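You operate a simulated robot arm through the tools that you are given. There is no shell and no other tool. Be economical: measure what you need, move in short steps, check, and stop when the job is done.

Carry out the task below with a simulated two-armed robot. There is one attempt and no reset: what you move stays moved.

JOB
Pick up the white tub labelled "grease" from the top of the work table with one hand, pass it to the other hand and put it in the frame of the test box. Set down upright: white tub.

The check looks at the end state, three seconds after you hand in, the way a careful person would. Anything else that was tipped, shoved, dropped, spilled or broken makes it a failure.

ROBOT AND FRAMES
Two 7-joint arms with two-finger parallel grippers on one trunk, on a base that drives. Base frame: it is fixed to the floor where the robot stands at the start and does not move with it; the origin is under the middle of the robot, x ahead of it, y to its left, z up; the surface under the hand at the start is at about z = 0.75. Units: m, rad, N and s.
The left shoulder is at the start at [0.11, 0.169, 1.391], the right one opposite. With the tool pointing down near the work surface each hand reaches from about 0.4 to 0.72 m from the robot's upright axis, wherever it stands, measured 20 degrees to its own side. Places, roughly: frame of the test box (15x15 cm) [1.54, -2.06, 0.84]. Payload 1.57 kg a hand.
The tool frame of a hand sits at the grasp point between the pads (the TCP): z along the fingers, y along the line on which they close. The tips reach 0.03 m beyond it. The gripper opens to 0.08 m. The fingers are 0.017 m wide and 0.012 m thick; the gripper's body (0.04 by 0.082 m) begins 0.08 m behind the TCP.
Orientation is told as [roll, pitch, yaw] about the base's x, y, z axes, in that order, counted from this pose: with the fingers straight down and closing along the base's y, the tool's x points along the base's -x, its y along +y and its z along -z.

CONTROLS
- The arms move only by the tool drive_tool. It takes "left_commands", "right_commands" or both (then of equal length, played together; a hand with none holds still); each is a list of rows, each a list of 3 entries, a list of its own where there are three numbers: the finger opening in m, from 0 to 0.08, then the shift along the tool's x, y, z in m, then the turn, a rotation vector about the tool's x, y, z in rad. In form: [[fingers, [dx, dy, dz], [rx, ry, rz]], ...]. A call has 1 to 8 rows; each row shifts and turns the commanded pose from where the row before left it, along the tool's axes as they then stand. Each row takes 0.2 s and may step no farther than 0.05 m and 0.15 rad from the row before; otherwise, or with a gripper value out of range, the whole call is refused. A pose out of reach is approached as far as the arm can. The call stops where the force on the tool passes 40 N (or 10 N more than at its start, if that is more) or the arm is blocked; 0.2 s more then pass. Each finger travels about 0.072 m/s and halts on what it meets, pressing with about 20 N; the grip force reading is that of the motor and also rises with nothing between the fingers. The clock runs only during rows and for 0.2 s after the last one: add rows that do not move to give the fingers time. The reply holds the time, the measured pose of the TCP, the force on the tool along the base axes, the opening and the grip force, in the units named above and with some noise, with the torque about the TCP (base axes, N m) and any sound that the robot's microphone picked up.
- Cameras (640 x 400 px; columns grow to the right, rows downward): "scene" is now at [0.163, 0.0073, 1.584]; the picture's right is [0.07, -1.00, 0.00], its down [-0.68, -0.05, -0.74] and it looks along [0.73, 0.05, -0.68] (base axes); focal length 249 px, centre (320, 200). "left" rides on the left gripper at [0.072, 0.007, -0.122] in its tool frame; the picture's right is [-0.09, 1.00, 0.00], its down [-0.84, -0.08, -0.54] and it looks along [-0.54, -0.05, 0.84] (tool axes); focal length 238 px, centre (320, 200). "right" rides on the right gripper at [0.072, -0.007, -0.122] in its tool frame; the picture's right is [0.09, 1.00, 0.00], its down [-0.84, 0.08, -0.54] and it looks along [-0.54, 0.05, 0.84] (tool axes); focal length 238 px, centre (320, 200). There is no depth. A picture from a camera that has moved, and an enlarged one, comes with that camera's place and axes in the base frame and with its lens.
- grab_frame(camera): a new picture of that camera. No time passes.
- slide_trunk(by): slides the trunk up (or, below 0, down) by that many m; the arms and the scene camera ride with it, the base frame stays. It gives what a move gives, with no picture.
- base_move(legs): drives the robot by 1 to 6 legs, each [ahead, left, turn to the left] in m, m and rad, along the robot's own axes; the way and the turn of a leg run together, so that a leg with both is an arc; at most 1.5 m and 3.142 rad a leg. The arms and the cameras ride along, it lands a little off, and it stops where it bumps. It gives what a move gives.
- head_to(pan, tilt): turns the head with the scene camera to pan (to the left, within 1.501 rad either way) and tilt (down, from -0.506 to 1.204), counted from straight ahead of the robot. It gives what a move gives.
- inspect(camera, box): a new picture of the part [left, top, right, bottom] of that camera's present view, enlarged. No time passes.
- close_job(): hands the job in; it is judged then, once.

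Work in short steps. Places have to be worked out from the pictures, the camera data and where the tool is seen: move nearer, look again, correct. Check each grasp and each placing, and mend what went wrong. You have 120 turns and 92 pictures in all, those below and enlarged ones among them. Open the grippers and draw the arms clear of the work before you hand the job in, unless the task says otherwise; then end with one line.

The tools are called by a JSON object that holds its "op" and its "data". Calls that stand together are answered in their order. drive_tool: Moves the arms, as the interface text tells. Its arguments: {"type":"object","properties":{"left_commands":{"type":"array"},"right_commands":{"type":"array"}},"required":[]} The other tools are called the same way: slide_trunk (by) slides the trunk up or down; base_move (legs) drives the base; head_to (pan, tilt) turns the head that bears the scene camera; grab_frame (camera) takes a picture; inspect (camera, box) takes an enlarged picture of a part of a camera's view; close_job () hands the job in.

At the start:

```text
time_s: 0.0
left_ee_pos: [0.6784, 0.2859, 1.1465]
left_tool_rot: [0.0, 0.0, -0.001]
left_wrist_force: [-0.2, -0.5, -0.6]
left_wrist_torque: [0.03, -0.03, -0.02]
left_finger_gap: 0.0797
left_gripper_force: 0.1
right_ee_pos: [0.6777, -0.2164, 0.9874]
right_tool_rot: [0.0, 0.0, 0.0]
right_wrist_force: [0.2, 0.6, -0.4]
right_wrist_torque: [-0.01, 0.01, -0.03]
right_finger_gap: 0.0799
right_gripper_force: 0.1
trunk travel left (down, up): [-0.705, 0.185]
robot x, y, heading: [-0.0019, -0.0014, 0.002]
head pan, tilt: [0.072, 0.744]
```

scene: 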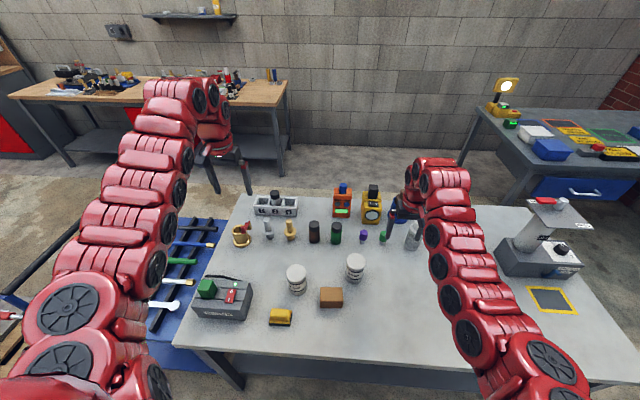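
right: 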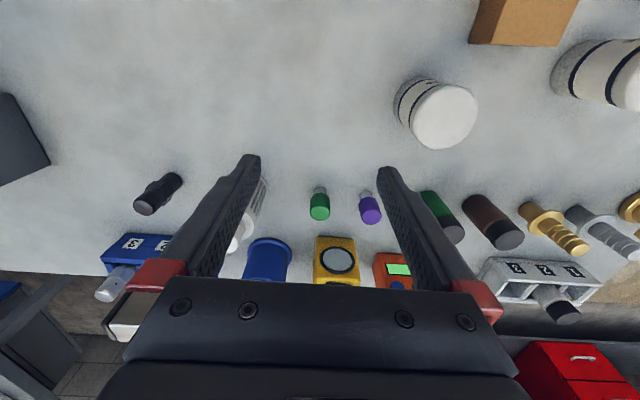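
left: 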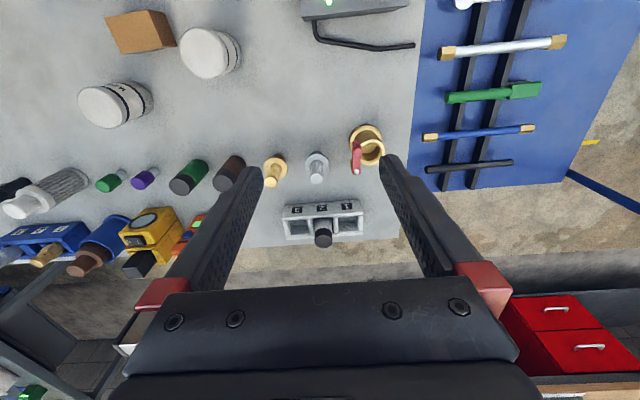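

Two white tubs stand on the table; I need to read their labels. I enlarge both in the scene view.

{"op": "inspect", "data": {"camera": "scene", "box": [270, 240, 390, 315]}}

{"op": "inspect", "data": {"camera": "left", "box": [70, 0, 260, 140]}}

{"op": "inspect", "data": {"camera": "scene", "box": [440, 60, 640, 200]}}

```text
5.33 times, centred on (330, 278) of scene
camera zoom: at [0.163, 0.0073, 1.584], right [0.07, -1.0, 0.0], down [-0.68, -0.05, -0.74], along [0.73, 0.05, -0.68], focal length 1328 px, centre (267, -213)
```

zoom: 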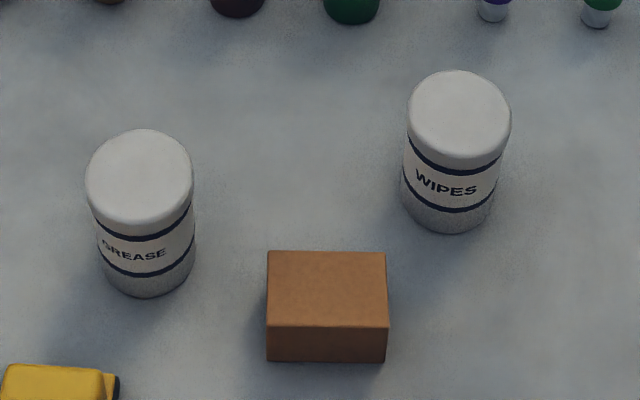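

```text
2.86 times, centred on (165, 70) of left
camera zoom: at [0.6042, 0.2935, 1.2681], right [0.09, 1.0, 0.0], down [0.84, -0.08, 0.54], along [0.54, -0.05, -0.84], focal length 681 px, centre (763, 571)
```

zoom: 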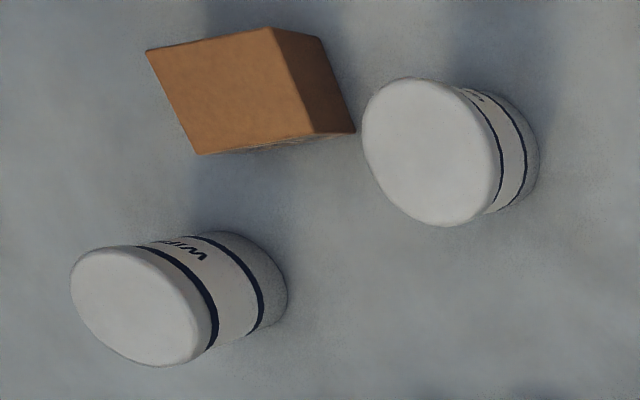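

```text
2.86 times, centred on (540, 130) of scene
camera zoom: at [0.163, 0.0073, 1.584], right [0.07, -1.0, 0.0], down [-0.68, -0.05, -0.74], along [0.73, 0.05, -0.68], focal length 712 px, centre (-309, 400)
```

zoom: 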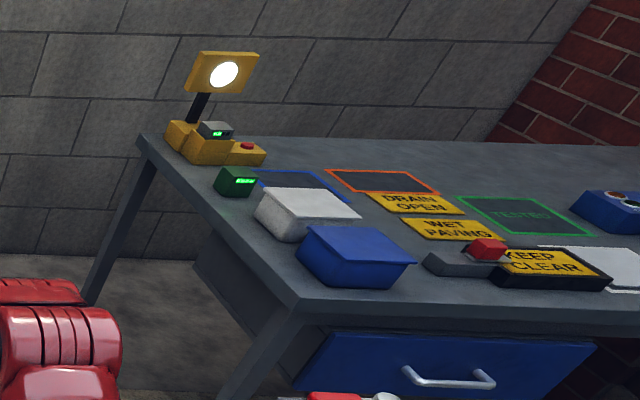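

The left tub, at about (0.58, 0.11), is "GREASE". Next I pan the head right to see the goal area before planning the handover.

{"op": "head_to", "data": {"pan": -0.9, "tilt": 0.45}}

{"op": "grab_frame", "data": {"camera": "scene"}}

```text
time_s: 1.2
left_ee_pos: [0.6774, 0.2862, 1.145]
left_tool_rot: [0.001, -0.001, 0.0]
left_wrist_force: [0.4, -0.3, 0.5]
left_wrist_torque: [0.03, 0.0, -0.01]
left_finger_gap: 0.08
left_gripper_force: 0.0
right_ee_pos: [0.6783, -0.2163, 0.9878]
right_tool_rot: [0.0, 0.0, -0.001]
right_wrist_force: [-0.5, -0.7, -0.7]
right_wrist_torque: [0.03, 0.04, 0.0]
right_finger_gap: 0.0799
right_gripper_force: 0.0
trunk travel left (down, up): [-0.705, 0.185]
robot x, y, heading: [0.0004, -0.0002, -0.001]
head pan, tilt: [-0.901, 0.45]
```

```text
85 pictures are left
camera scene: at [0.1373, -0.0707, 1.6098], right [-0.78, -0.62, 0.0], down [-0.27, 0.34, -0.9], along [0.56, -0.71, -0.44], focal length 249 px, centre (320, 200)
```

scene: 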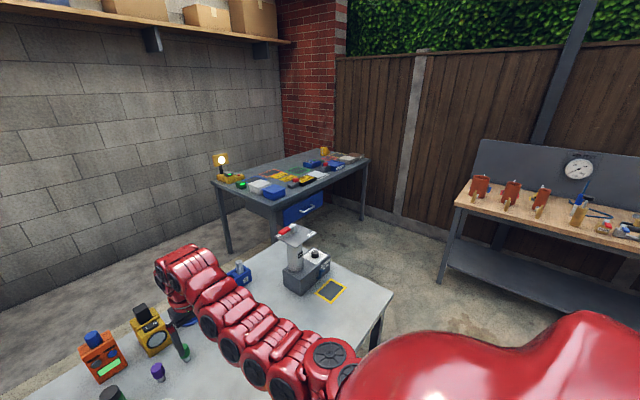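

The goal projects to about (334, 164), on the far table. I enlarge that area.

{"op": "inspect", "data": {"camera": "scene", "box": [205, 135, 385, 250]}}

{"op": "inspect", "data": {"camera": "scene", "box": [290, 140, 380, 197]}}

```text
3.48 times, centred on (295, 192) of scene
camera zoom: at [0.1373, -0.0707, 1.6098], right [-0.78, -0.62, 0.0], down [-0.27, 0.34, -0.9], along [0.56, -0.71, -0.44], focal length 866 px, centre (407, 226)
```

zoom: 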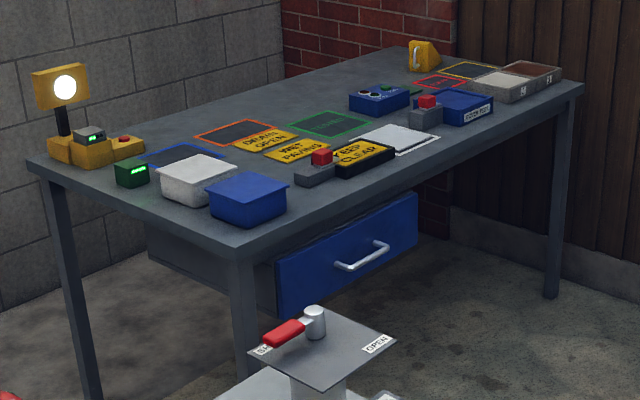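

```text
7.02 times, centred on (335, 168) of scene
camera zoom: at [0.1373, -0.0707, 1.6098], right [-0.78, -0.62, 0.0], down [-0.27, 0.34, -0.9], along [0.56, -0.71, -0.44], focal length 1748 px, centre (215, 421)
```

zoom: 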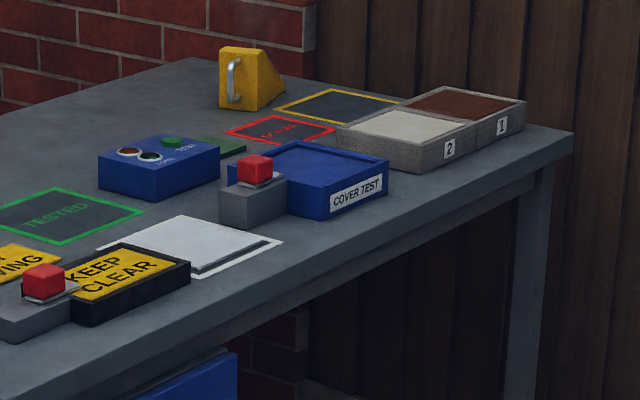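

The goal projects onto the blue "COVER TEST" tray; I'll study that closer later. Plan: left takes the tub low, tilted forward about 50°, and right then takes it from above. First I tilt the left tool and shift it towards the tub, staying high.

{"op": "drive_tool", "data": {"left_commands": [[0.08, [0.04, -0.028, 0], [0, 0, 0]], [0.08, [0.04, -0.028, 0], [0, 0, 0]], [0.08, [0, -0.028, 0], [0, -0.15, 0]], [0.08, [0, -0.028, 0], [0, -0.15, 0]], [0.08, [0, -0.028, 0], [0, -0.15, 0]], [0.08, [0, -0.028, 0], [0, -0.15, 0]], [0.08, [0, 0, 0], [0, -0.15, 0]], [0.08, [0, 0, 0], [0, -0.15, 0]]]}}

{"op": "head_to", "data": {"pan": 0.07, "tilt": 0.8}}

{"op": "grab_frame", "data": {"camera": "scene"}}

{"op": "grab_frame", "data": {"camera": "left"}}

```text
time_s: 3.0
left_ee_pos: [0.6185, 0.2333, 1.1266]
left_tool_rot: [-0.002, -0.001, 0.001]
left_wrist_force: [0.7, 0.4, 0.0]
left_wrist_torque: [0.01, 0.0, 0.01]
left_finger_gap: 0.0801
left_gripper_force: 0.2
left hand out of reach, approached as far as the arm can: row 1, 2, 3, 4, 5, 6, 7, 8
right_ee_pos: [0.6775, -0.2168, 0.9875]
right_tool_rot: [0.0, 0.0, 0.0]
right_wrist_force: [1.1, -0.5, -0.1]
right_wrist_torque: [-0.02, 0.03, 0.02]
right_finger_gap: 0.0799
right_gripper_force: 0.0
trunk travel left (down, up): [-0.705, 0.185]
robot x, y, heading: [0.0027, 0.0029, -0.0]
head pan, tilt: [-0.901, 0.45]
```

```text
time_s: 4.3
left_ee_pos: [0.618, 0.2338, 1.125]
left_tool_rot: [0.0, 0.002, 0.0]
left_wrist_force: [-0.6, 0.2, -0.1]
left_wrist_torque: [0.01, -0.01, 0.01]
left_finger_gap: 0.0799
left_gripper_force: 0.1
right_ee_pos: [0.6783, -0.2165, 0.9875]
right_tool_rot: [-0.001, 0.001, 0.0]
right_wrist_force: [0.1, 0.5, -0.2]
right_wrist_torque: [0.0, -0.01, 0.01]
right_finger_gap: 0.0799
right_gripper_force: 0.2
trunk travel left (down, up): [-0.705, 0.185]
robot x, y, heading: [-0.0028, 0.0026, -0.002]
head pan, tilt: [0.07, 0.799]
```

```text
82 pictures are left
camera scene: at [0.1606, 0.0068, 1.5794], right [0.07, -1.0, 0.0], down [-0.72, -0.05, -0.7], along [0.7, 0.05, -0.72], focal length 249 px, centre (320, 200)
```

scene: 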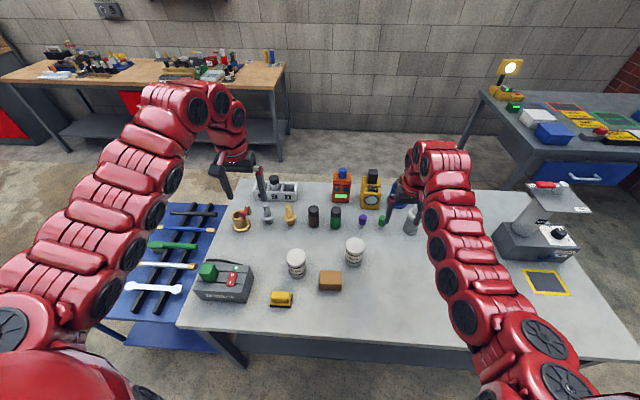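

```text
81 pictures are left
camera left: at [0.5448, 0.2403, 1.2477], right [0.09, 1.0, 0.0], down [0.84, -0.08, 0.54], along [0.54, -0.05, -0.84], focal length 238 px, centre (320, 200)
```

left: 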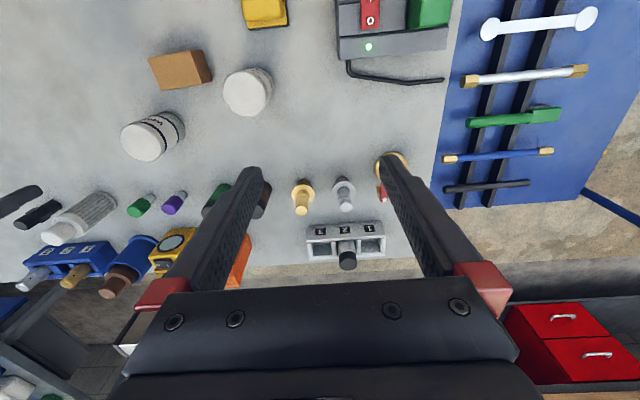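

The arm couldn't follow that high up and close in. I lower the left hand first, straight down, and then try tilting.

{"op": "drive_tool", "data": {"left_commands": [[0.08, [0, 0, 0.05], [0, 0, 0]], [0.08, [0, 0, 0.05], [0, 0, 0]], [0.08, [0, 0, 0.04], [0, 0, 0]], [0.08, [0, 0, 0], [0, -0.15, 0]], [0.08, [0, 0, 0], [0, -0.15, 0]], [0.08, [0, 0, 0], [0, -0.15, 0]]]}}

```text
time_s: 5.7
left_ee_pos: [0.6406, 0.2073, 1.0548]
left_tool_rot: [0.001, 0.002, 0.0]
left_wrist_force: [0.3, -0.2, -0.2]
left_wrist_torque: [0.01, -0.01, 0.01]
left_finger_gap: 0.0799
left_gripper_force: 0.0
left hand out of reach, approached as far as the arm can: row 1, 2, 3, 4, 5, 6
right_ee_pos: [0.6782, -0.2167, 0.9877]
right_tool_rot: [0.0, -0.001, 0.0]
right_wrist_force: [0.5, 0.7, 0.4]
right_wrist_torque: [-0.01, 0.02, -0.03]
right_finger_gap: 0.0799
right_gripper_force: 0.1
trunk travel left (down, up): [-0.705, 0.185]
robot x, y, heading: [-0.0027, -0.0022, -0.0]
head pan, tilt: [0.07, 0.799]
```

I test with a small upright move to see whether the commanded pose is remembered or resets.

{"op": "drive_tool", "data": {"left_commands": [[0.08, [0, 0, 0.02], [0, 0, 0]]]}}

```text
time_s: 6.1
left_ee_pos: [0.6411, 0.2152, 1.0326]
left_tool_rot: [-0.002, 0.002, 0.0]
left_wrist_force: [0.3, 0.0, 0.7]
left_wrist_torque: [-0.01, 0.05, -0.05]
left_finger_gap: 0.0801
left_gripper_force: 0.0
left hand out of reach, approached as far as the arm can: row 1
right_ee_pos: [0.6778, -0.215, 0.9869]
right_tool_rot: [0.0, 0.0, 0.0]
right_wrist_force: [0.4, 0.8, -0.2]
right_wrist_torque: [-0.02, 0.01, 0.0]
right_finger_gap: 0.08
right_gripper_force: 0.1
trunk travel left (down, up): [-0.705, 0.185]
robot x, y, heading: [-0.0009, -0.0019, 0.003]
head pan, tilt: [0.07, 0.799]
```

Commands restart from the measured pose, and the left hand is at its inner limit here. A sideways approach (tool yawed 90°, then tilted inwards) suits the arm better, so I test the yaw with the hand slightly further out.

{"op": "drive_tool", "data": {"left_commands": [[0.08, [0, 0.04, 0.0], [0, 0, 0]], [0.08, [0, 0, 0.03], [0, 0, 0.15]], [0.08, [0, 0, 0], [0, 0, 0.15]], [0.08, [0, 0, 0], [0, 0, 0.15]], [0.08, [0, 0, 0], [0, 0, 0.15]], [0.08, [0, 0, 0], [0, 0, 0.15]], [0.08, [0, 0, 0], [0, 0, 0.15]], [0.08, [0, 0, 0], [0, 0, 0.15]]]}}

```text
time_s: 7.9
left_ee_pos: [0.6397, 0.255, 1.003]
left_tool_rot: [0.0, -0.003, -1.052]
left_wrist_force: [-0.1, 0.3, 0.4]
left_wrist_torque: [-0.02, -0.01, 0.01]
left_finger_gap: 0.0801
left_gripper_force: 0.0
right_ee_pos: [0.6784, -0.2159, 0.988]
right_tool_rot: [0.0, 0.0, 0.0]
right_wrist_force: [-0.2, 0.2, 0.5]
right_wrist_torque: [0.01, -0.01, 0.02]
right_finger_gap: 0.0801
right_gripper_force: 0.1
trunk travel left (down, up): [-0.705, 0.185]
robot x, y, heading: [0.001, -0.0001, -0.001]
head pan, tilt: [0.07, 0.799]
```

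Yaw works. Now test tilting the tool inwards.

{"op": "drive_tool", "data": {"left_commands": [[0.08, [0, 0, 0], [0, 0, 0.15]], [0.08, [0, 0, 0], [0, 0, 0.15]], [0.08, [0, 0, 0], [0, -0.15, 0]], [0.08, [0, 0, 0], [0, -0.15, 0]], [0.08, [0, 0, 0], [0, -0.15, 0]], [0.08, [0, 0, 0], [0, -0.15, 0]], [0.08, [0, 0, 0], [0, -0.15, 0]], [0.08, [0, 0, 0], [0, -0.15, 0]]]}}

{"op": "grab_frame", "data": {"camera": "scene"}}

{"op": "grab_frame", "data": {"camera": "left"}}

```text
time_s: 9.7
left_ee_pos: [0.6402, 0.2567, 1.004]
left_tool_rot: [0.005, -0.903, -1.353]
left_wrist_force: [0.7, -0.6, 0.1]
left_wrist_torque: [-0.02, -0.02, 0.04]
left_finger_gap: 0.08
left_gripper_force: 0.0
right_ee_pos: [0.678, -0.2148, 0.9868]
right_tool_rot: [-0.003, 0.0, 0.0]
right_wrist_force: [-0.6, 0.3, -0.8]
right_wrist_torque: [-0.02, -0.01, -0.01]
right_finger_gap: 0.0801
right_gripper_force: 0.1
trunk travel left (down, up): [-0.705, 0.185]
robot x, y, heading: [0.0021, 0.0001, 0.0]
head pan, tilt: [0.07, 0.799]
```

```text
80 pictures are left
camera scene: at [0.1605, 0.008, 1.5794], right [0.07, -1.0, 0.0], down [-0.72, -0.05, -0.7], along [0.7, 0.05, -0.72], focal length 249 px, centre (320, 200)
```

scene: 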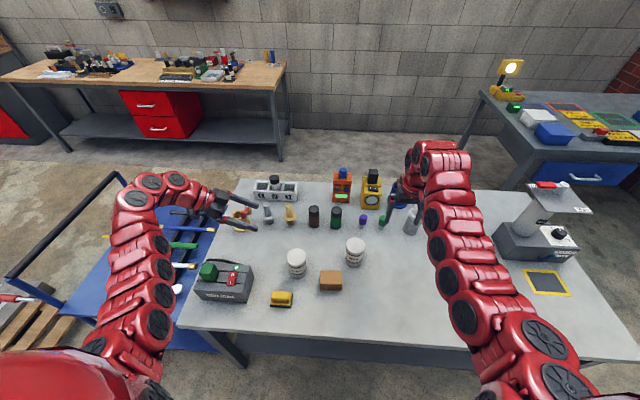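

```text
79 pictures are left
camera left: at [0.6146, 0.3942, 1.0239], right [0.98, 0.16, 0.07], down [-0.06, -0.11, 0.99], along [0.17, -0.98, -0.1], focal length 238 px, centre (320, 200)
```

left: 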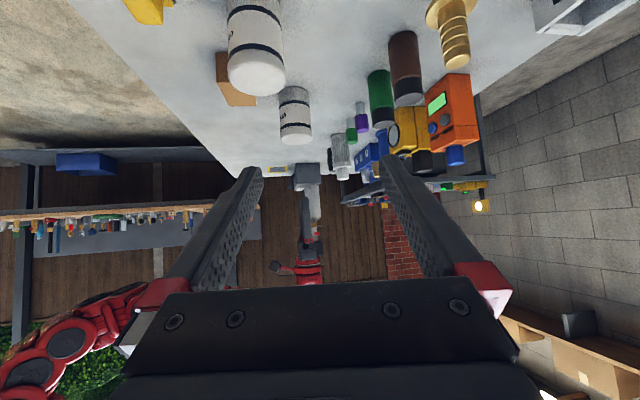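

Tilting works well. Two sightings agree on the grease tub at about (0.596, 0.117), 0.09 tall and 0.067 wide. I yaw the tool about base z to -1.9 to keep clear of the toolbox.

{"op": "drive_tool", "data": {"left_commands": [[0.08, [0, 0, 0], [0.107, 0, 0.085]], [0.08, [0, 0, 0], [0.107, 0, 0.085]], [0.08, [0, 0, 0], [0.107, 0, 0.085]], [0.08, [0, 0, 0], [0.107, 0, 0.085]]]}}

```text
time_s: 10.7
left_ee_pos: [0.6211, 0.2147, 1.0408]
left_tool_rot: [0.0, -0.9, -1.83]
left_wrist_force: [-0.2, -0.1, -1.1]
left_wrist_torque: [-0.03, 0.01, 0.0]
left_finger_gap: 0.0799
left_gripper_force: 0.0
left hand out of reach, approached as far as the arm can: row 3, 4
right_ee_pos: [0.6794, -0.2175, 0.9873]
right_tool_rot: [0.0, 0.001, -0.001]
right_wrist_force: [0.0, -0.5, 0.3]
right_wrist_torque: [0.05, -0.04, 0.0]
right_finger_gap: 0.08
right_gripper_force: 0.0
trunk travel left (down, up): [-0.705, 0.185]
robot x, y, heading: [-0.002, 0.0033, -0.005]
head pan, tilt: [0.07, 0.799]
```

It reached yaw -1.83 with some drift. I go back slightly to about -1.7 and descend to the pre-grasp pose, 0.10 m back from the tub along the tool axis.

{"op": "drive_tool", "data": {"left_commands": [[0.08, [0, 0, 0], [-0.101, 0, -0.081]], [0.08, [0.0286, -0.0024, 0.0252], [0, 0, 0]], [0.08, [0.0286, -0.0024, 0.0252], [0, 0, 0]], [0.08, [0.0286, -0.0024, 0.0252], [0, 0, 0]], [0.08, [0.0286, -0.0024, 0.0252], [0, 0, 0]], [0.08, [0.0286, -0.0024, 0.0252], [0, 0, 0]], [0.08, [0, 0, 0], [0, 0, 0]]]}}

{"op": "grab_frame", "data": {"camera": "left"}}

{"op": "grab_frame", "data": {"camera": "scene"}}

```text
time_s: 12.3
left_ee_pos: [0.5968, 0.2032, 0.8557]
left_tool_rot: [0.001, -0.902, -1.7]
left_wrist_force: [0.1, 0.5, 0.0]
left_wrist_torque: [0.0, -0.01, 0.0]
left_finger_gap: 0.0802
left_gripper_force: 0.0
left hand out of reach, approached as far as the arm can: row 6
right_ee_pos: [0.6781, -0.2183, 0.9882]
right_tool_rot: [0.001, 0.001, 0.001]
right_wrist_force: [-0.6, -0.3, 0.5]
right_wrist_torque: [0.0, 0.03, 0.04]
right_finger_gap: 0.0799
right_gripper_force: 0.1
trunk travel left (down, up): [-0.705, 0.185]
robot x, y, heading: [0.0008, -0.001, 0.002]
head pan, tilt: [0.07, 0.799]
```

```text
78 pictures are left
camera left: at [0.6189, 0.3418, 0.8759], right [0.98, -0.18, 0.07], down [-0.09, -0.08, 0.99], along [-0.18, -0.98, -0.1], focal length 238 px, centre (320, 200)
```

left: 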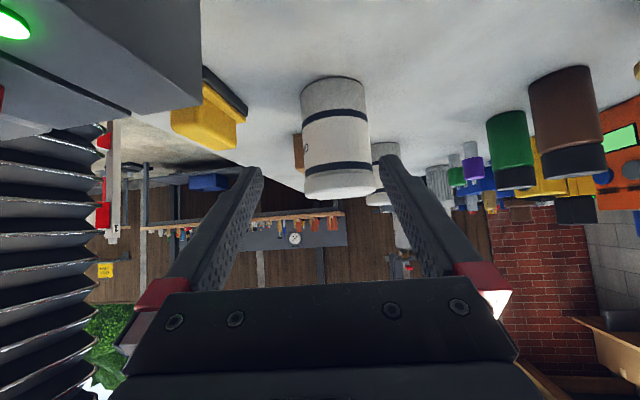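

```text
77 pictures are left
camera scene: at [0.1607, 0.0062, 1.5794], right [0.07, -1.0, 0.0], down [-0.72, -0.05, -0.7], along [0.7, 0.05, -0.72], focal length 249 px, centre (320, 200)
```

scene: 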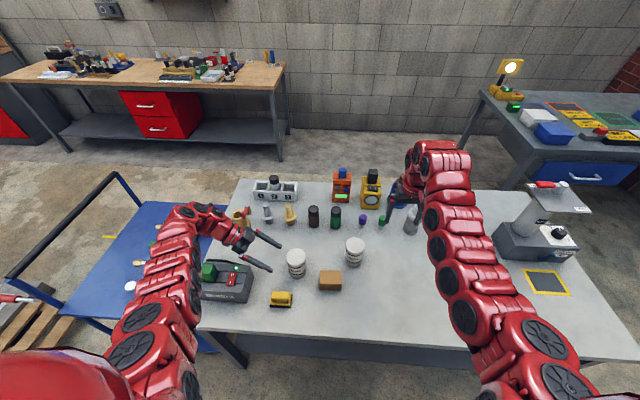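

From this view the tub is at (0.5985, 0.117), and the finger axis is about 14 mm off to its side. I correct sideways first and look again.

{"op": "drive_tool", "data": {"left_commands": [[0.08, [0.008, 0.0145, 0], [0, 0, 0]], [0.08, [0, 0, 0.03], [0, 0, 0]], [0.08, [0, 0, 0], [0, 0, 0]]]}}

{"op": "grab_frame", "data": {"camera": "left"}}

```text
time_s: 13.1
left_ee_pos: [0.5929, 0.1814, 0.8348]
left_tool_rot: [-0.001, -0.902, -1.699]
left_wrist_force: [-0.8, 0.4, 0.6]
left_wrist_torque: [0.01, 0.03, 0.01]
left_finger_gap: 0.0802
left_gripper_force: 0.0
left hand out of reach, approached as far as the arm can: row 1
right_ee_pos: [0.6776, -0.2159, 0.9866]
right_tool_rot: [-0.001, -0.001, 0.0]
right_wrist_force: [-0.9, 0.0, -0.4]
right_wrist_torque: [-0.01, 0.01, -0.02]
right_finger_gap: 0.0798
right_gripper_force: 0.0
trunk travel left (down, up): [-0.705, 0.185]
robot x, y, heading: [-0.0001, 0.001, 0.005]
head pan, tilt: [0.07, 0.799]
```

```text
76 pictures are left
camera left: at [0.6151, 0.3203, 0.8544], right [0.98, -0.18, 0.07], down [-0.09, -0.08, 0.99], along [-0.18, -0.98, -0.1], focal length 238 px, centre (320, 200)
```

left: 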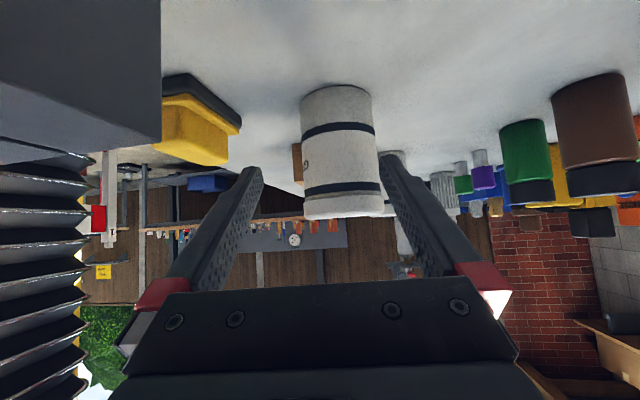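

The sideways step was out of reach, so I draw back 2 cm and drive the base 15 mm ahead instead.

{"op": "drive_tool", "data": {"left_commands": [[0.08, [0, 0, -0.025], [0, 0, 0]]]}}

{"op": "base_move", "data": {"legs": [[0.016, 0, 0]]}}

{"op": "grab_frame", "data": {"camera": "left"}}

```text
time_s: 13.5
left_ee_pos: [0.5948, 0.203, 0.8518]
left_tool_rot: [0.004, -0.899, -1.702]
left_wrist_force: [-0.9, -0.7, 0.5]
left_wrist_torque: [-0.02, 0.06, 0.01]
left_finger_gap: 0.0802
left_gripper_force: 0.1
right_ee_pos: [0.6777, -0.2171, 0.9877]
right_tool_rot: [-0.002, 0.001, 0.001]
right_wrist_force: [-0.4, -0.5, 0.0]
right_wrist_torque: [0.0, 0.0, 0.03]
right_finger_gap: 0.0797
right_gripper_force: 0.1
trunk travel left (down, up): [-0.705, 0.185]
robot x, y, heading: [-0.0023, -0.0013, 0.002]
head pan, tilt: [0.07, 0.799]
```

```text
time_s: 14.3
left_ee_pos: [0.6079, 0.2011, 0.8521]
left_tool_rot: [0.005, -0.901, -1.701]
left_wrist_force: [0.6, 0.2, -0.6]
left_wrist_torque: [0.0, -0.02, 0.0]
left_finger_gap: 0.0799
left_gripper_force: 0.1
right_ee_pos: [0.6907, -0.2164, 0.9889]
right_tool_rot: [0.0, -0.001, 0.001]
right_wrist_force: [-0.7, 0.0, 0.1]
right_wrist_torque: [-0.01, -0.02, -0.01]
right_finger_gap: 0.0799
right_gripper_force: 0.0
trunk travel left (down, up): [-0.705, 0.185]
robot x, y, heading: [0.0185, -0.0013, 0.004]
head pan, tilt: [0.07, 0.799]
```

```text
75 pictures are left
camera left: at [0.6318, 0.34, 0.8717], right [0.98, -0.18, 0.07], down [-0.09, -0.08, 0.99], along [-0.18, -0.98, -0.1], focal length 238 px, centre (320, 200)
```

left: 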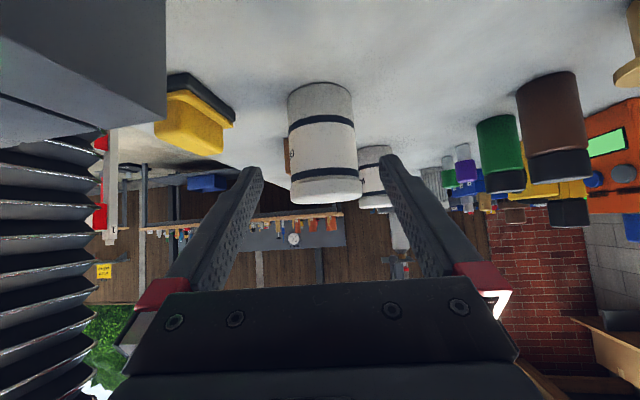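

The tub is now centred between the fingers. I advance along the tool axis to the grasp, low on the tub.

{"op": "drive_tool", "data": {"left_commands": [[0.08, [0.005, 0.0005, 0.02], [0, 0, 0]], [0.08, [0, 0, 0.02], [0, 0, 0]], [0.08, [0, 0, 0.02], [0, 0, 0]], [0.08, [0, 0, 0], [0, 0, 0]]]}}

{"op": "grab_frame", "data": {"camera": "left"}}

```text
time_s: 15.3
left_ee_pos: [0.605, 0.159, 0.8101]
left_tool_rot: [0.005, -0.901, -1.701]
left_wrist_force: [0.1, 0.5, -0.7]
left_wrist_torque: [0.01, -0.02, 0.01]
left_finger_gap: 0.0801
left_gripper_force: 0.0
right_ee_pos: [0.693, -0.2162, 0.988]
right_tool_rot: [-0.001, -0.001, 0.0]
right_wrist_force: [-0.5, -0.4, -0.3]
right_wrist_torque: [0.04, 0.02, -0.02]
right_finger_gap: 0.08
right_gripper_force: 0.1
trunk travel left (down, up): [-0.705, 0.185]
robot x, y, heading: [0.0178, 0.0021, -0.004]
head pan, tilt: [0.07, 0.799]
```

```text
74 pictures are left
camera left: at [0.6277, 0.2967, 0.8291], right [0.98, -0.18, 0.07], down [-0.09, -0.08, 0.99], along [-0.18, -0.98, -0.1], focal length 238 px, centre (320, 200)
```

left: 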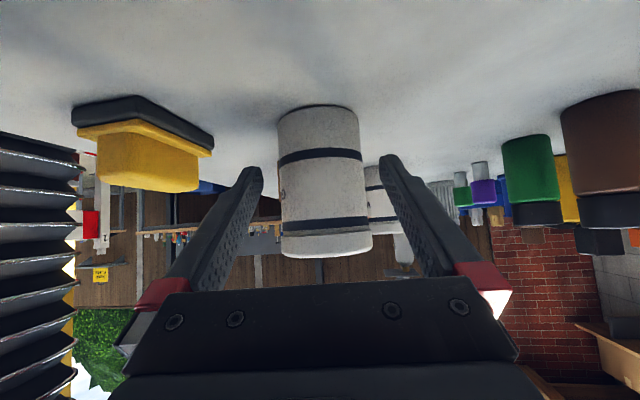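

Still centred with margin on both sides; I go the remaining distance.

{"op": "drive_tool", "data": {"left_commands": [[0.08, [0, 0, 0.018], [0, 0, 0]], [0.08, [0, 0, 0.018], [0, 0, 0]], [0.08, [0, 0, 0], [0, 0, 0]]]}}

{"op": "grab_frame", "data": {"camera": "left"}}

```text
time_s: 16.1
left_ee_pos: [0.6006, 0.1296, 0.7867]
left_tool_rot: [0.0, -0.899, -1.7]
left_wrist_force: [-0.4, -0.2, -0.3]
left_wrist_torque: [-0.01, 0.01, 0.01]
left_finger_gap: 0.0798
left_gripper_force: 0.1
right_ee_pos: [0.6946, -0.2155, 0.9871]
right_tool_rot: [-0.002, 0.001, -0.001]
right_wrist_force: [0.7, -0.3, -0.1]
right_wrist_torque: [0.02, -0.01, -0.01]
right_finger_gap: 0.08
right_gripper_force: 0.0
trunk travel left (down, up): [-0.705, 0.185]
robot x, y, heading: [0.0193, 0.0002, -0.002]
head pan, tilt: [0.07, 0.799]
```

```text
73 pictures are left
camera left: at [0.6238, 0.2686, 0.8067], right [0.98, -0.18, 0.07], down [-0.09, -0.08, 0.99], along [-0.18, -0.98, -0.1], focal length 238 px, centre (320, 200)
```

left: 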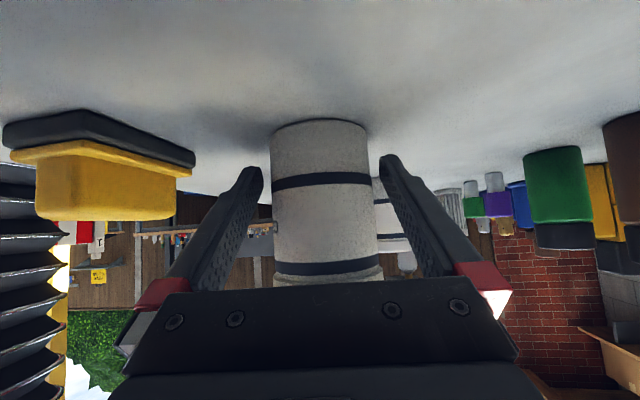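

At the grasp pose and centred. I close the fingers.

{"op": "drive_tool", "data": {"left_commands": [[0.05, [0, 0, 0], [0, 0, 0]], [0.04, [0, 0, 0], [0, 0, 0]], [0.04, [0, 0, 0], [0, 0, 0]], [0.04, [0, 0, 0], [0, 0, 0]]]}}

{"op": "grab_frame", "data": {"camera": "left"}}

```text
time_s: 17.1
left_ee_pos: [0.6013, 0.1303, 0.7878]
left_tool_rot: [0.002, -0.9, -1.701]
left_wrist_force: [0.2, -0.4, 1.2]
left_wrist_torque: [-0.08, -0.09, 0.02]
left_finger_gap: 0.0647
left_gripper_force: 20.1
right_ee_pos: [0.6935, -0.2167, 0.9866]
right_tool_rot: [-0.001, -0.001, 0.001]
right_wrist_force: [-0.6, 0.6, 0.0]
right_wrist_torque: [0.03, 0.01, 0.03]
right_finger_gap: 0.0799
right_gripper_force: 0.0
trunk travel left (down, up): [-0.705, 0.185]
robot x, y, heading: [0.0155, -0.0001, -0.001]
head pan, tilt: [0.07, 0.799]
```

```text
72 pictures are left
camera left: at [0.624, 0.2686, 0.807], right [0.98, -0.18, 0.07], down [-0.09, -0.08, 0.99], along [-0.18, -0.98, -0.1], focal length 238 px, centre (320, 200)
```

left: 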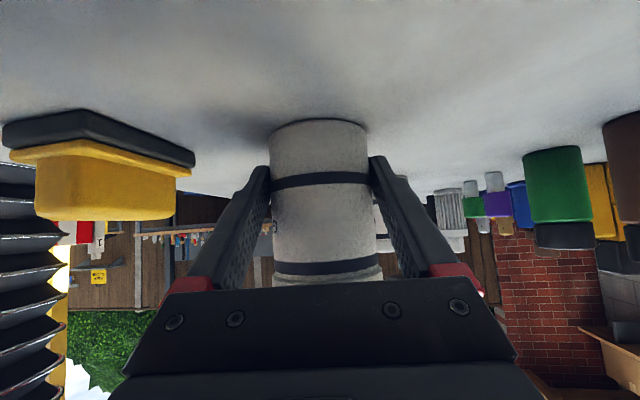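

Firm grip at 64.7 mm. I lift straight up by 12 cm.

{"op": "drive_tool", "data": {"left_commands": [[0.04, [-0.0157, 0, -0.0124], [0, 0, 0]], [0.04, [-0.0157, 0, -0.0124], [0, 0, 0]], [0.04, [-0.0157, 0, -0.0124], [0, 0, 0]], [0.04, [-0.0157, 0, -0.0124], [0, 0, 0]], [0.04, [-0.0157, 0, -0.0124], [0, 0, 0]], [0.04, [-0.0157, 0, -0.0124], [0, 0, 0]], [0.04, [0, 0, 0], [0, 0, 0]]]}}

{"op": "grab_frame", "data": {"camera": "scene"}}

```text
time_s: 18.7
left_ee_pos: [0.601, 0.1316, 0.9064]
left_tool_rot: [0.0, -0.901, -1.698]
left_wrist_force: [0.5, -0.6, -3.9]
left_wrist_torque: [0.01, -0.02, 0.0]
left_finger_gap: 0.0644
left_gripper_force: 20.3
right_ee_pos: [0.6926, -0.2165, 0.9875]
right_tool_rot: [-0.001, -0.001, 0.0]
right_wrist_force: [-0.3, 0.2, 0.8]
right_wrist_torque: [0.01, -0.01, -0.02]
right_finger_gap: 0.0799
right_gripper_force: 0.0
trunk travel left (down, up): [-0.705, 0.185]
robot x, y, heading: [0.0148, 0.0024, -0.002]
head pan, tilt: [0.07, 0.799]
```

```text
71 pictures are left
camera scene: at [0.1767, 0.0068, 1.5793], right [0.07, -1.0, 0.0], down [-0.72, -0.05, -0.7], along [0.69, 0.05, -0.72], focal length 249 px, centre (320, 200)
```

scene: 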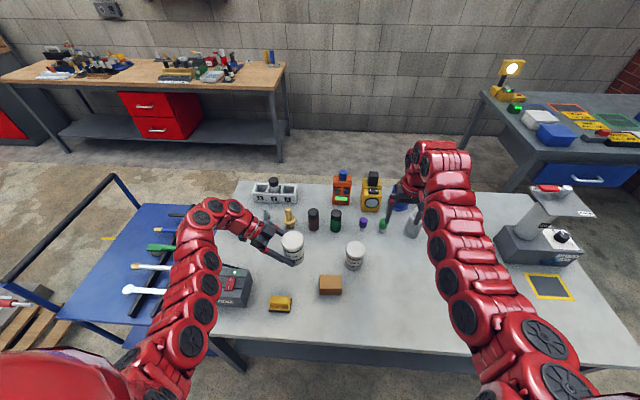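

The tub is up and upright. I raise it a little more and carry it towards the middle, to see how far inward the left arm reaches.

{"op": "drive_tool", "data": {"left_commands": [[0.04, [-0.0235, 0, -0.0187], [0, 0, 0]], [0.04, [-0.0247, 0.0052, 0.0311], [0, 0, 0]], [0.04, [-0.0247, 0.0052, 0.0311], [0, 0, 0]], [0.04, [-0.0247, 0.0052, 0.0311], [0, 0, 0]], [0.04, [-0.0247, 0.0052, 0.0311], [0, 0, 0]], [0.04, [0, 0, 0], [0, 0, 0]]]}}

```text
time_s: 20.1
left_ee_pos: [0.6017, -0.0281, 0.9359]
left_tool_rot: [0.0, -0.901, -1.699]
left_wrist_force: [0.3, -0.1, -2.3]
left_wrist_torque: [0.03, -0.01, 0.02]
left_finger_gap: 0.0641
left_gripper_force: 19.7
right_ee_pos: [0.6928, -0.2153, 0.987]
right_tool_rot: [-0.002, -0.001, -0.001]
right_wrist_force: [0.4, 0.8, -0.9]
right_wrist_torque: [-0.02, 0.01, 0.0]
right_finger_gap: 0.08
right_gripper_force: 0.1
trunk travel left (down, up): [-0.705, 0.185]
robot x, y, heading: [0.0148, 0.0008, -0.002]
head pan, tilt: [0.07, 0.799]
```

The left arm reaches well inward. Now I raise the right hand and begin yawing it so its fingers close along the same line as the left ones.

{"op": "drive_tool", "data": {"right_commands": [[0.08, [0, -0.02, -0.045], [0, 0, 0]], [0.08, [0, -0.02, -0.045], [0, 0, 0]], [0.08, [0, 0, 0], [0, 0, -0.15]], [0.08, [0, 0, 0], [0, 0, -0.15]], [0.08, [0, 0, 0], [0, 0, -0.15]], [0.08, [0, 0, 0], [0, 0, -0.15]], [0.08, [0, 0, 0], [0, 0, -0.15]], [0.08, [0, 0, 0], [0, 0, -0.15]]]}}

{"op": "drive_tool", "data": {"right_commands": [[0.08, [0, 0, 0], [0, 0, -0.15]], [0.08, [0, 0, 0], [0, 0, -0.15]], [0.08, [0, 0, 0], [0, 0, -0.15]], [0.08, [0, 0, 0], [0, 0, -0.09]]]}}

```text
time_s: 21.9
left_ee_pos: [0.6024, -0.0296, 0.9358]
left_tool_rot: [0.001, -0.901, -1.697]
left_wrist_force: [-0.3, 0.1, -2.6]
left_wrist_torque: [0.05, -0.01, -0.02]
left_finger_gap: 0.0645
left_gripper_force: 20.1
right_ee_pos: [0.6938, -0.2565, 1.0776]
right_tool_rot: [0.001, 0.0, 0.901]
right_wrist_force: [0.5, -0.1, 0.0]
right_wrist_torque: [0.03, 0.0, -0.01]
right_finger_gap: 0.0801
right_gripper_force: 0.0
trunk travel left (down, up): [-0.705, 0.185]
robot x, y, heading: [0.0173, 0.0027, -0.003]
head pan, tilt: [0.07, 0.799]
```

```text
time_s: 22.9
left_ee_pos: [0.6017, -0.0279, 0.937]
left_tool_rot: [0.0, -0.901, -1.699]
left_wrist_force: [-0.1, -0.7, -1.6]
left_wrist_torque: [0.06, 0.0, -0.01]
left_finger_gap: 0.0641
left_gripper_force: 20.1
right_ee_pos: [0.6934, -0.2562, 1.0765]
right_tool_rot: [0.0, 0.001, 1.441]
right_wrist_force: [-0.2, 0.6, 0.3]
right_wrist_torque: [0.0, -0.02, -0.02]
right_finger_gap: 0.0801
right_gripper_force: 0.1
trunk travel left (down, up): [-0.705, 0.185]
robot x, y, heading: [0.016, 0.0039, -0.0]
head pan, tilt: [0.07, 0.799]
```

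Right is yawed to match. I bring the tub further to about (0.62, -0.18), well inside the right hand's reach.

{"op": "drive_tool", "data": {"left_commands": [[0.04, [-0.0212, 0.0095, 0.0267], [0, 0, 0]], [0.04, [-0.0212, 0.0095, 0.0267], [0, 0, 0]], [0.04, [-0.0212, 0.0095, 0.0267], [0, 0, 0]], [0.04, [-0.0212, 0.0095, 0.0267], [0, 0, 0]], [0.04, [0, 0, 0], [0, 0, 0]]]}}

{"op": "grab_frame", "data": {"camera": "right"}}

{"op": "grab_frame", "data": {"camera": "scene"}}

{"op": "grab_frame", "data": {"camera": "left"}}

```text
time_s: 24.1
left_ee_pos: [0.6219, -0.1695, 0.9377]
left_tool_rot: [-0.001, -0.902, -1.698]
left_wrist_force: [-0.4, 0.5, -2.7]
left_wrist_torque: [0.01, 0.0, -0.03]
left_finger_gap: 0.0641
left_gripper_force: 20.0
right_ee_pos: [0.694, -0.255, 1.0772]
right_tool_rot: [0.0, 0.001, 1.44]
right_wrist_force: [0.5, 1.1, -0.4]
right_wrist_torque: [-0.03, -0.02, 0.01]
right_finger_gap: 0.0798
right_gripper_force: 0.1
trunk travel left (down, up): [-0.705, 0.185]
robot x, y, heading: [0.018, 0.0001, -0.001]
head pan, tilt: [0.07, 0.799]
```

```text
70 pictures are left
camera right: at [0.69, -0.3294, 1.2001], right [-1.0, 0.04, 0.0], down [0.03, 0.84, 0.54], along [0.02, 0.54, -0.84], focal length 238 px, centre (320, 200)
```

right: 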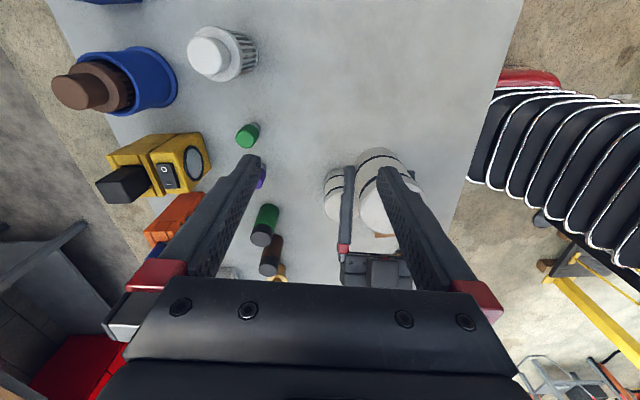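

```text
69 pictures are left
camera scene: at [0.1762, 0.0077, 1.5794], right [0.07, -1.0, 0.0], down [-0.72, -0.05, -0.7], along [0.7, 0.05, -0.72], focal length 249 px, centre (320, 200)
```

scene: 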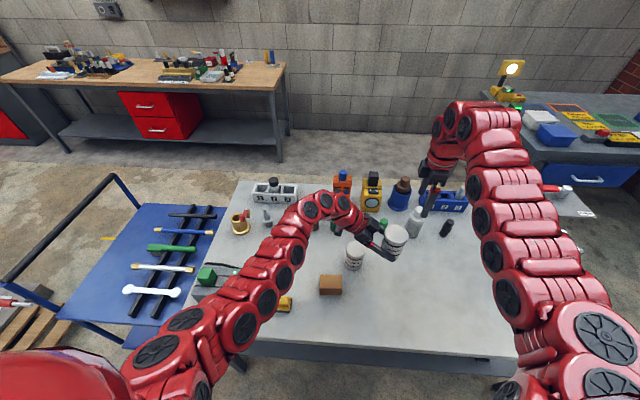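

```text
68 pictures are left
camera left: at [0.6449, -0.0315, 0.957], right [0.98, -0.18, 0.07], down [-0.09, -0.08, 0.99], along [-0.18, -0.98, -0.1], focal length 238 px, centre (320, 200)
```

left: 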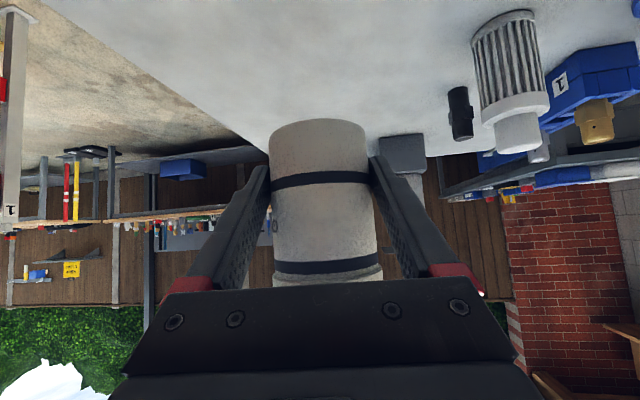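

Tub is at about (0.621, -0.182), lid at z≈0.99. I move the right hand above it, keeping its height.

{"op": "drive_tool", "data": {"right_commands": [[0.08, [-0.0207, 0.0272, 0], [0, 0, 0]], [0.08, [-0.0207, 0.0272, 0], [0, 0, 0]], [0.08, [-0.0207, 0.0272, 0], [0, 0, 0]], [0.08, [0, 0, 0], [0, 0, 0]]]}}

{"op": "grab_frame", "data": {"camera": "right"}}

```text
time_s: 25.1
left_ee_pos: [0.6213, -0.17, 0.9373]
left_tool_rot: [0.002, -0.9, -1.701]
left_wrist_force: [0.5, -0.7, -2.8]
left_wrist_torque: [0.03, -0.04, 0.01]
left_finger_gap: 0.0643
left_gripper_force: 20.0
right_ee_pos: [0.653, -0.2167, 1.0777]
right_tool_rot: [0.001, -0.001, 1.441]
right_wrist_force: [-0.6, -0.6, -0.3]
right_wrist_torque: [0.03, -0.01, 0.0]
right_finger_gap: 0.0798
right_gripper_force: 0.2
right hand out of reach, approached as far as the arm can: row 2, 3
trunk travel left (down, up): [-0.705, 0.185]
robot x, y, heading: [0.0117, -0.0024, -0.002]
head pan, tilt: [0.07, 0.799]
```

```text
67 pictures are left
camera right: at [0.6493, -0.2899, 1.2], right [-1.0, 0.04, 0.0], down [0.03, 0.84, 0.54], along [0.02, 0.54, -0.84], focal length 238 px, centre (320, 200)
```

right: 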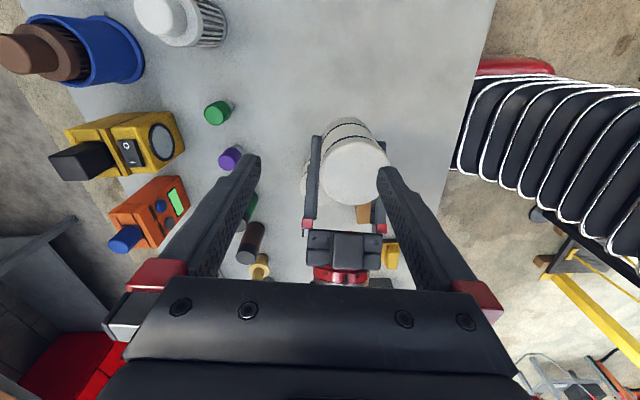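

The right hand hit its inner limit at (0.653, -0.217), so I bring the tub to it: tub to (0.66, -0.232), right hand back to the same spot.

{"op": "drive_tool", "data": {"left_commands": [[0.04, [-0.0139, 0.0226, 0.0175], [0, 0, 0]], [0.04, [-0.0139, 0.0226, 0.0175], [0, 0, 0]], [0.04, [0, 0, 0], [0, 0, 0]]], "right_commands": [[0.08, [0.012, -0.0086, 0], [0, 0, 0]], [0.08, [0, 0, 0], [0, 0, 0]], [0.08, [0, 0, 0], [0, 0, 0]]]}}

{"op": "grab_frame", "data": {"camera": "right"}}

{"op": "grab_frame", "data": {"camera": "left"}}

```text
time_s: 25.9
left_ee_pos: [0.661, -0.2181, 0.9381]
left_tool_rot: [0.001, -0.904, -1.698]
left_wrist_force: [-0.5, 0.3, -3.3]
left_wrist_torque: [0.07, 0.03, 0.0]
left_finger_gap: 0.0642
left_gripper_force: 19.9
right_ee_pos: [0.66, -0.2273, 1.0774]
right_tool_rot: [0.001, 0.0, 1.439]
right_wrist_force: [0.0, 0.6, 0.8]
right_wrist_torque: [0.0, 0.01, 0.0]
right_finger_gap: 0.08
right_gripper_force: 0.0
trunk travel left (down, up): [-0.705, 0.185]
robot x, y, heading: [0.0146, 0.0019, -0.001]
head pan, tilt: [0.07, 0.799]
```

```text
66 pictures are left
camera right: at [0.6567, -0.3016, 1.2003], right [-1.0, 0.04, 0.0], down [0.03, 0.84, 0.54], along [0.02, 0.54, -0.84], focal length 238 px, centre (320, 200)
```

right: 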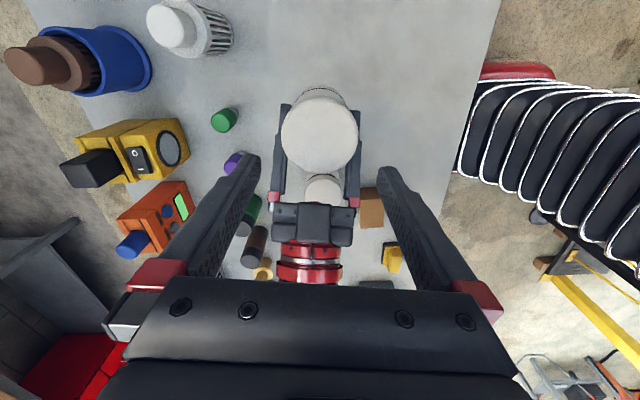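

```text
65 pictures are left
camera left: at [0.6841, -0.0803, 0.9575], right [0.98, -0.18, 0.07], down [-0.09, -0.08, 0.99], along [-0.17, -0.98, -0.1], focal length 238 px, centre (320, 200)
```

left: 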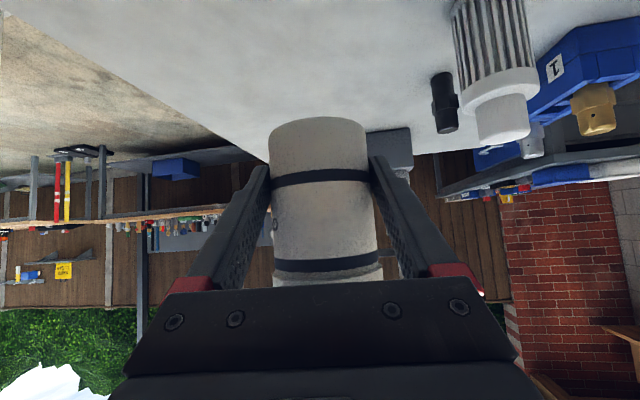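

Lid sits at column 320 between the right fingers and needs about 4 mm along the other axis. I descend halfway and check.

{"op": "drive_tool", "data": {"right_commands": [[0.08, [0.004, 0, 0.02], [0, 0, 0]], [0.08, [0, 0, 0.022], [0, 0, 0]], [0.08, [0, 0, 0], [0, 0, 0]]]}}

{"op": "grab_frame", "data": {"camera": "right"}}

```text
time_s: 26.7
left_ee_pos: [0.661, -0.2193, 0.9371]
left_tool_rot: [0.003, -0.899, -1.701]
left_wrist_force: [0.5, 0.1, -2.9]
left_wrist_torque: [0.01, -0.03, 0.02]
left_finger_gap: 0.0641
left_gripper_force: 19.6
right_ee_pos: [0.6592, -0.2345, 1.037]
right_tool_rot: [0.0, -0.001, 1.441]
right_wrist_force: [-0.5, 0.1, -0.6]
right_wrist_torque: [0.01, -0.01, 0.0]
right_finger_gap: 0.0798
right_gripper_force: 0.1
trunk travel left (down, up): [-0.705, 0.185]
robot x, y, heading: [0.0173, -0.0, 0.002]
head pan, tilt: [0.07, 0.799]
```

```text
64 pictures are left
camera right: at [0.6559, -0.3076, 1.1577], right [-1.0, 0.04, 0.0], down [0.03, 0.84, 0.54], along [0.02, 0.54, -0.84], focal length 238 px, centre (320, 200)
```

right: 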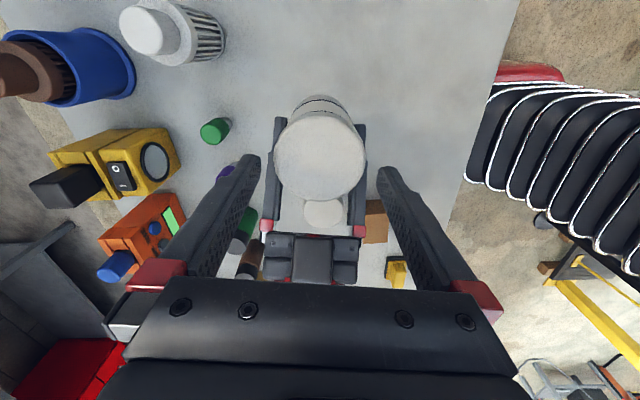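

Well centred. I descend the remaining 4.6 cm with fingers open.

{"op": "drive_tool", "data": {"right_commands": [[0.08, [0, 0, 0.023], [0, 0, 0]], [0.08, [0, 0, 0.023], [0, 0, 0]], [0.08, [0, 0, 0], [0, 0, 0]]]}}

{"op": "grab_frame", "data": {"camera": "right"}}

{"op": "inspect", "data": {"camera": "scene", "box": [330, 170, 490, 270]}}

```text
time_s: 27.5
left_ee_pos: [0.6606, -0.2198, 0.9371]
left_tool_rot: [0.001, -0.898, -1.7]
left_wrist_force: [0.2, 0.4, -3.3]
left_wrist_torque: [0.07, -0.02, 0.01]
left_finger_gap: 0.064
left_gripper_force: 19.7
right_ee_pos: [0.6592, -0.2337, 0.989]
right_tool_rot: [-0.001, 0.002, 1.44]
right_wrist_force: [-0.2, -0.2, 0.6]
right_wrist_torque: [0.03, 0.02, -0.03]
right_finger_gap: 0.0799
right_gripper_force: 0.0
trunk travel left (down, up): [-0.705, 0.185]
robot x, y, heading: [0.0159, -0.0019, 0.002]
head pan, tilt: [0.07, 0.799]
```

```text
63 pictures are left
camera right: at [0.6564, -0.3075, 1.112], right [-1.0, 0.04, 0.0], down [0.03, 0.84, 0.54], along [0.02, 0.54, -0.84], focal length 238 px, centre (320, 200)
```

right: 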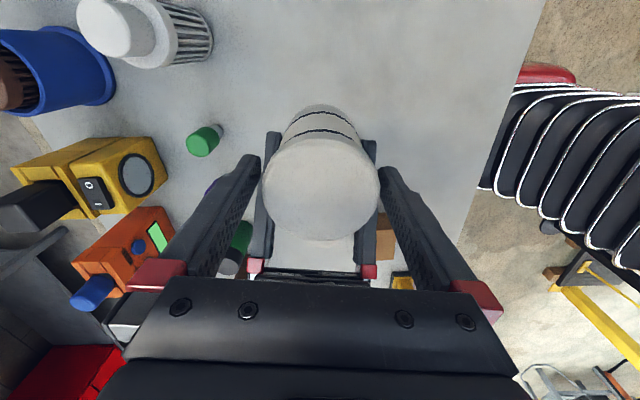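

```text
4.00 times, centred on (410, 220) of scene
camera zoom: at [0.1762, 0.0068, 1.5794], right [0.07, -1.0, 0.0], down [-0.72, -0.05, -0.7], along [0.7, 0.05, -0.72], focal length 996 px, centre (-40, 120)
```

zoom: 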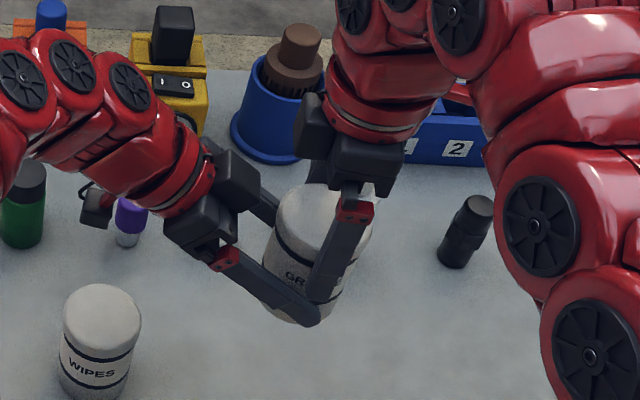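

Right fingers straddle the tub with no contact force. I close the right hand.

{"op": "drive_tool", "data": {"right_commands": [[0.06, [0, 0, 0], [0, 0, 0]], [0.05, [0, 0, 0], [0, 0, 0]], [0.04, [0, 0, 0], [0, 0, 0]], [0.04, [0, 0, 0], [0, 0, 0]]]}}

{"op": "grab_frame", "data": {"camera": "right"}}

```text
time_s: 28.5
left_ee_pos: [0.6612, -0.219, 0.9369]
left_tool_rot: [0.001, -0.898, -1.701]
left_wrist_force: [2.6, -0.8, -4.3]
left_wrist_torque: [0.0, -0.15, 0.02]
left_finger_gap: 0.0642
left_gripper_force: 20.4
right_ee_pos: [0.6593, -0.2331, 0.9893]
right_tool_rot: [0.001, -0.001, 1.438]
right_wrist_force: [-2.7, -0.5, 0.6]
right_wrist_torque: [0.06, 0.27, 0.0]
right_finger_gap: 0.0644
right_gripper_force: 20.2
trunk travel left (down, up): [-0.705, 0.185]
robot x, y, heading: [0.0177, 0.0016, 0.004]
head pan, tilt: [0.07, 0.799]
```

```text
61 pictures are left
camera right: at [0.6565, -0.3075, 1.1118], right [-1.0, 0.04, 0.0], down [0.03, 0.84, 0.54], along [0.02, 0.54, -0.84], focal length 238 px, centre (320, 200)
```

right: 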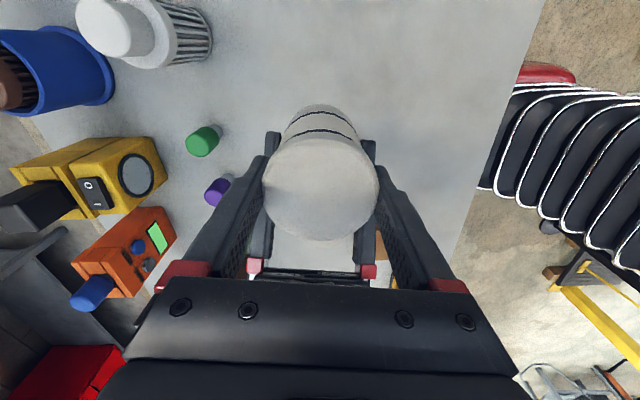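

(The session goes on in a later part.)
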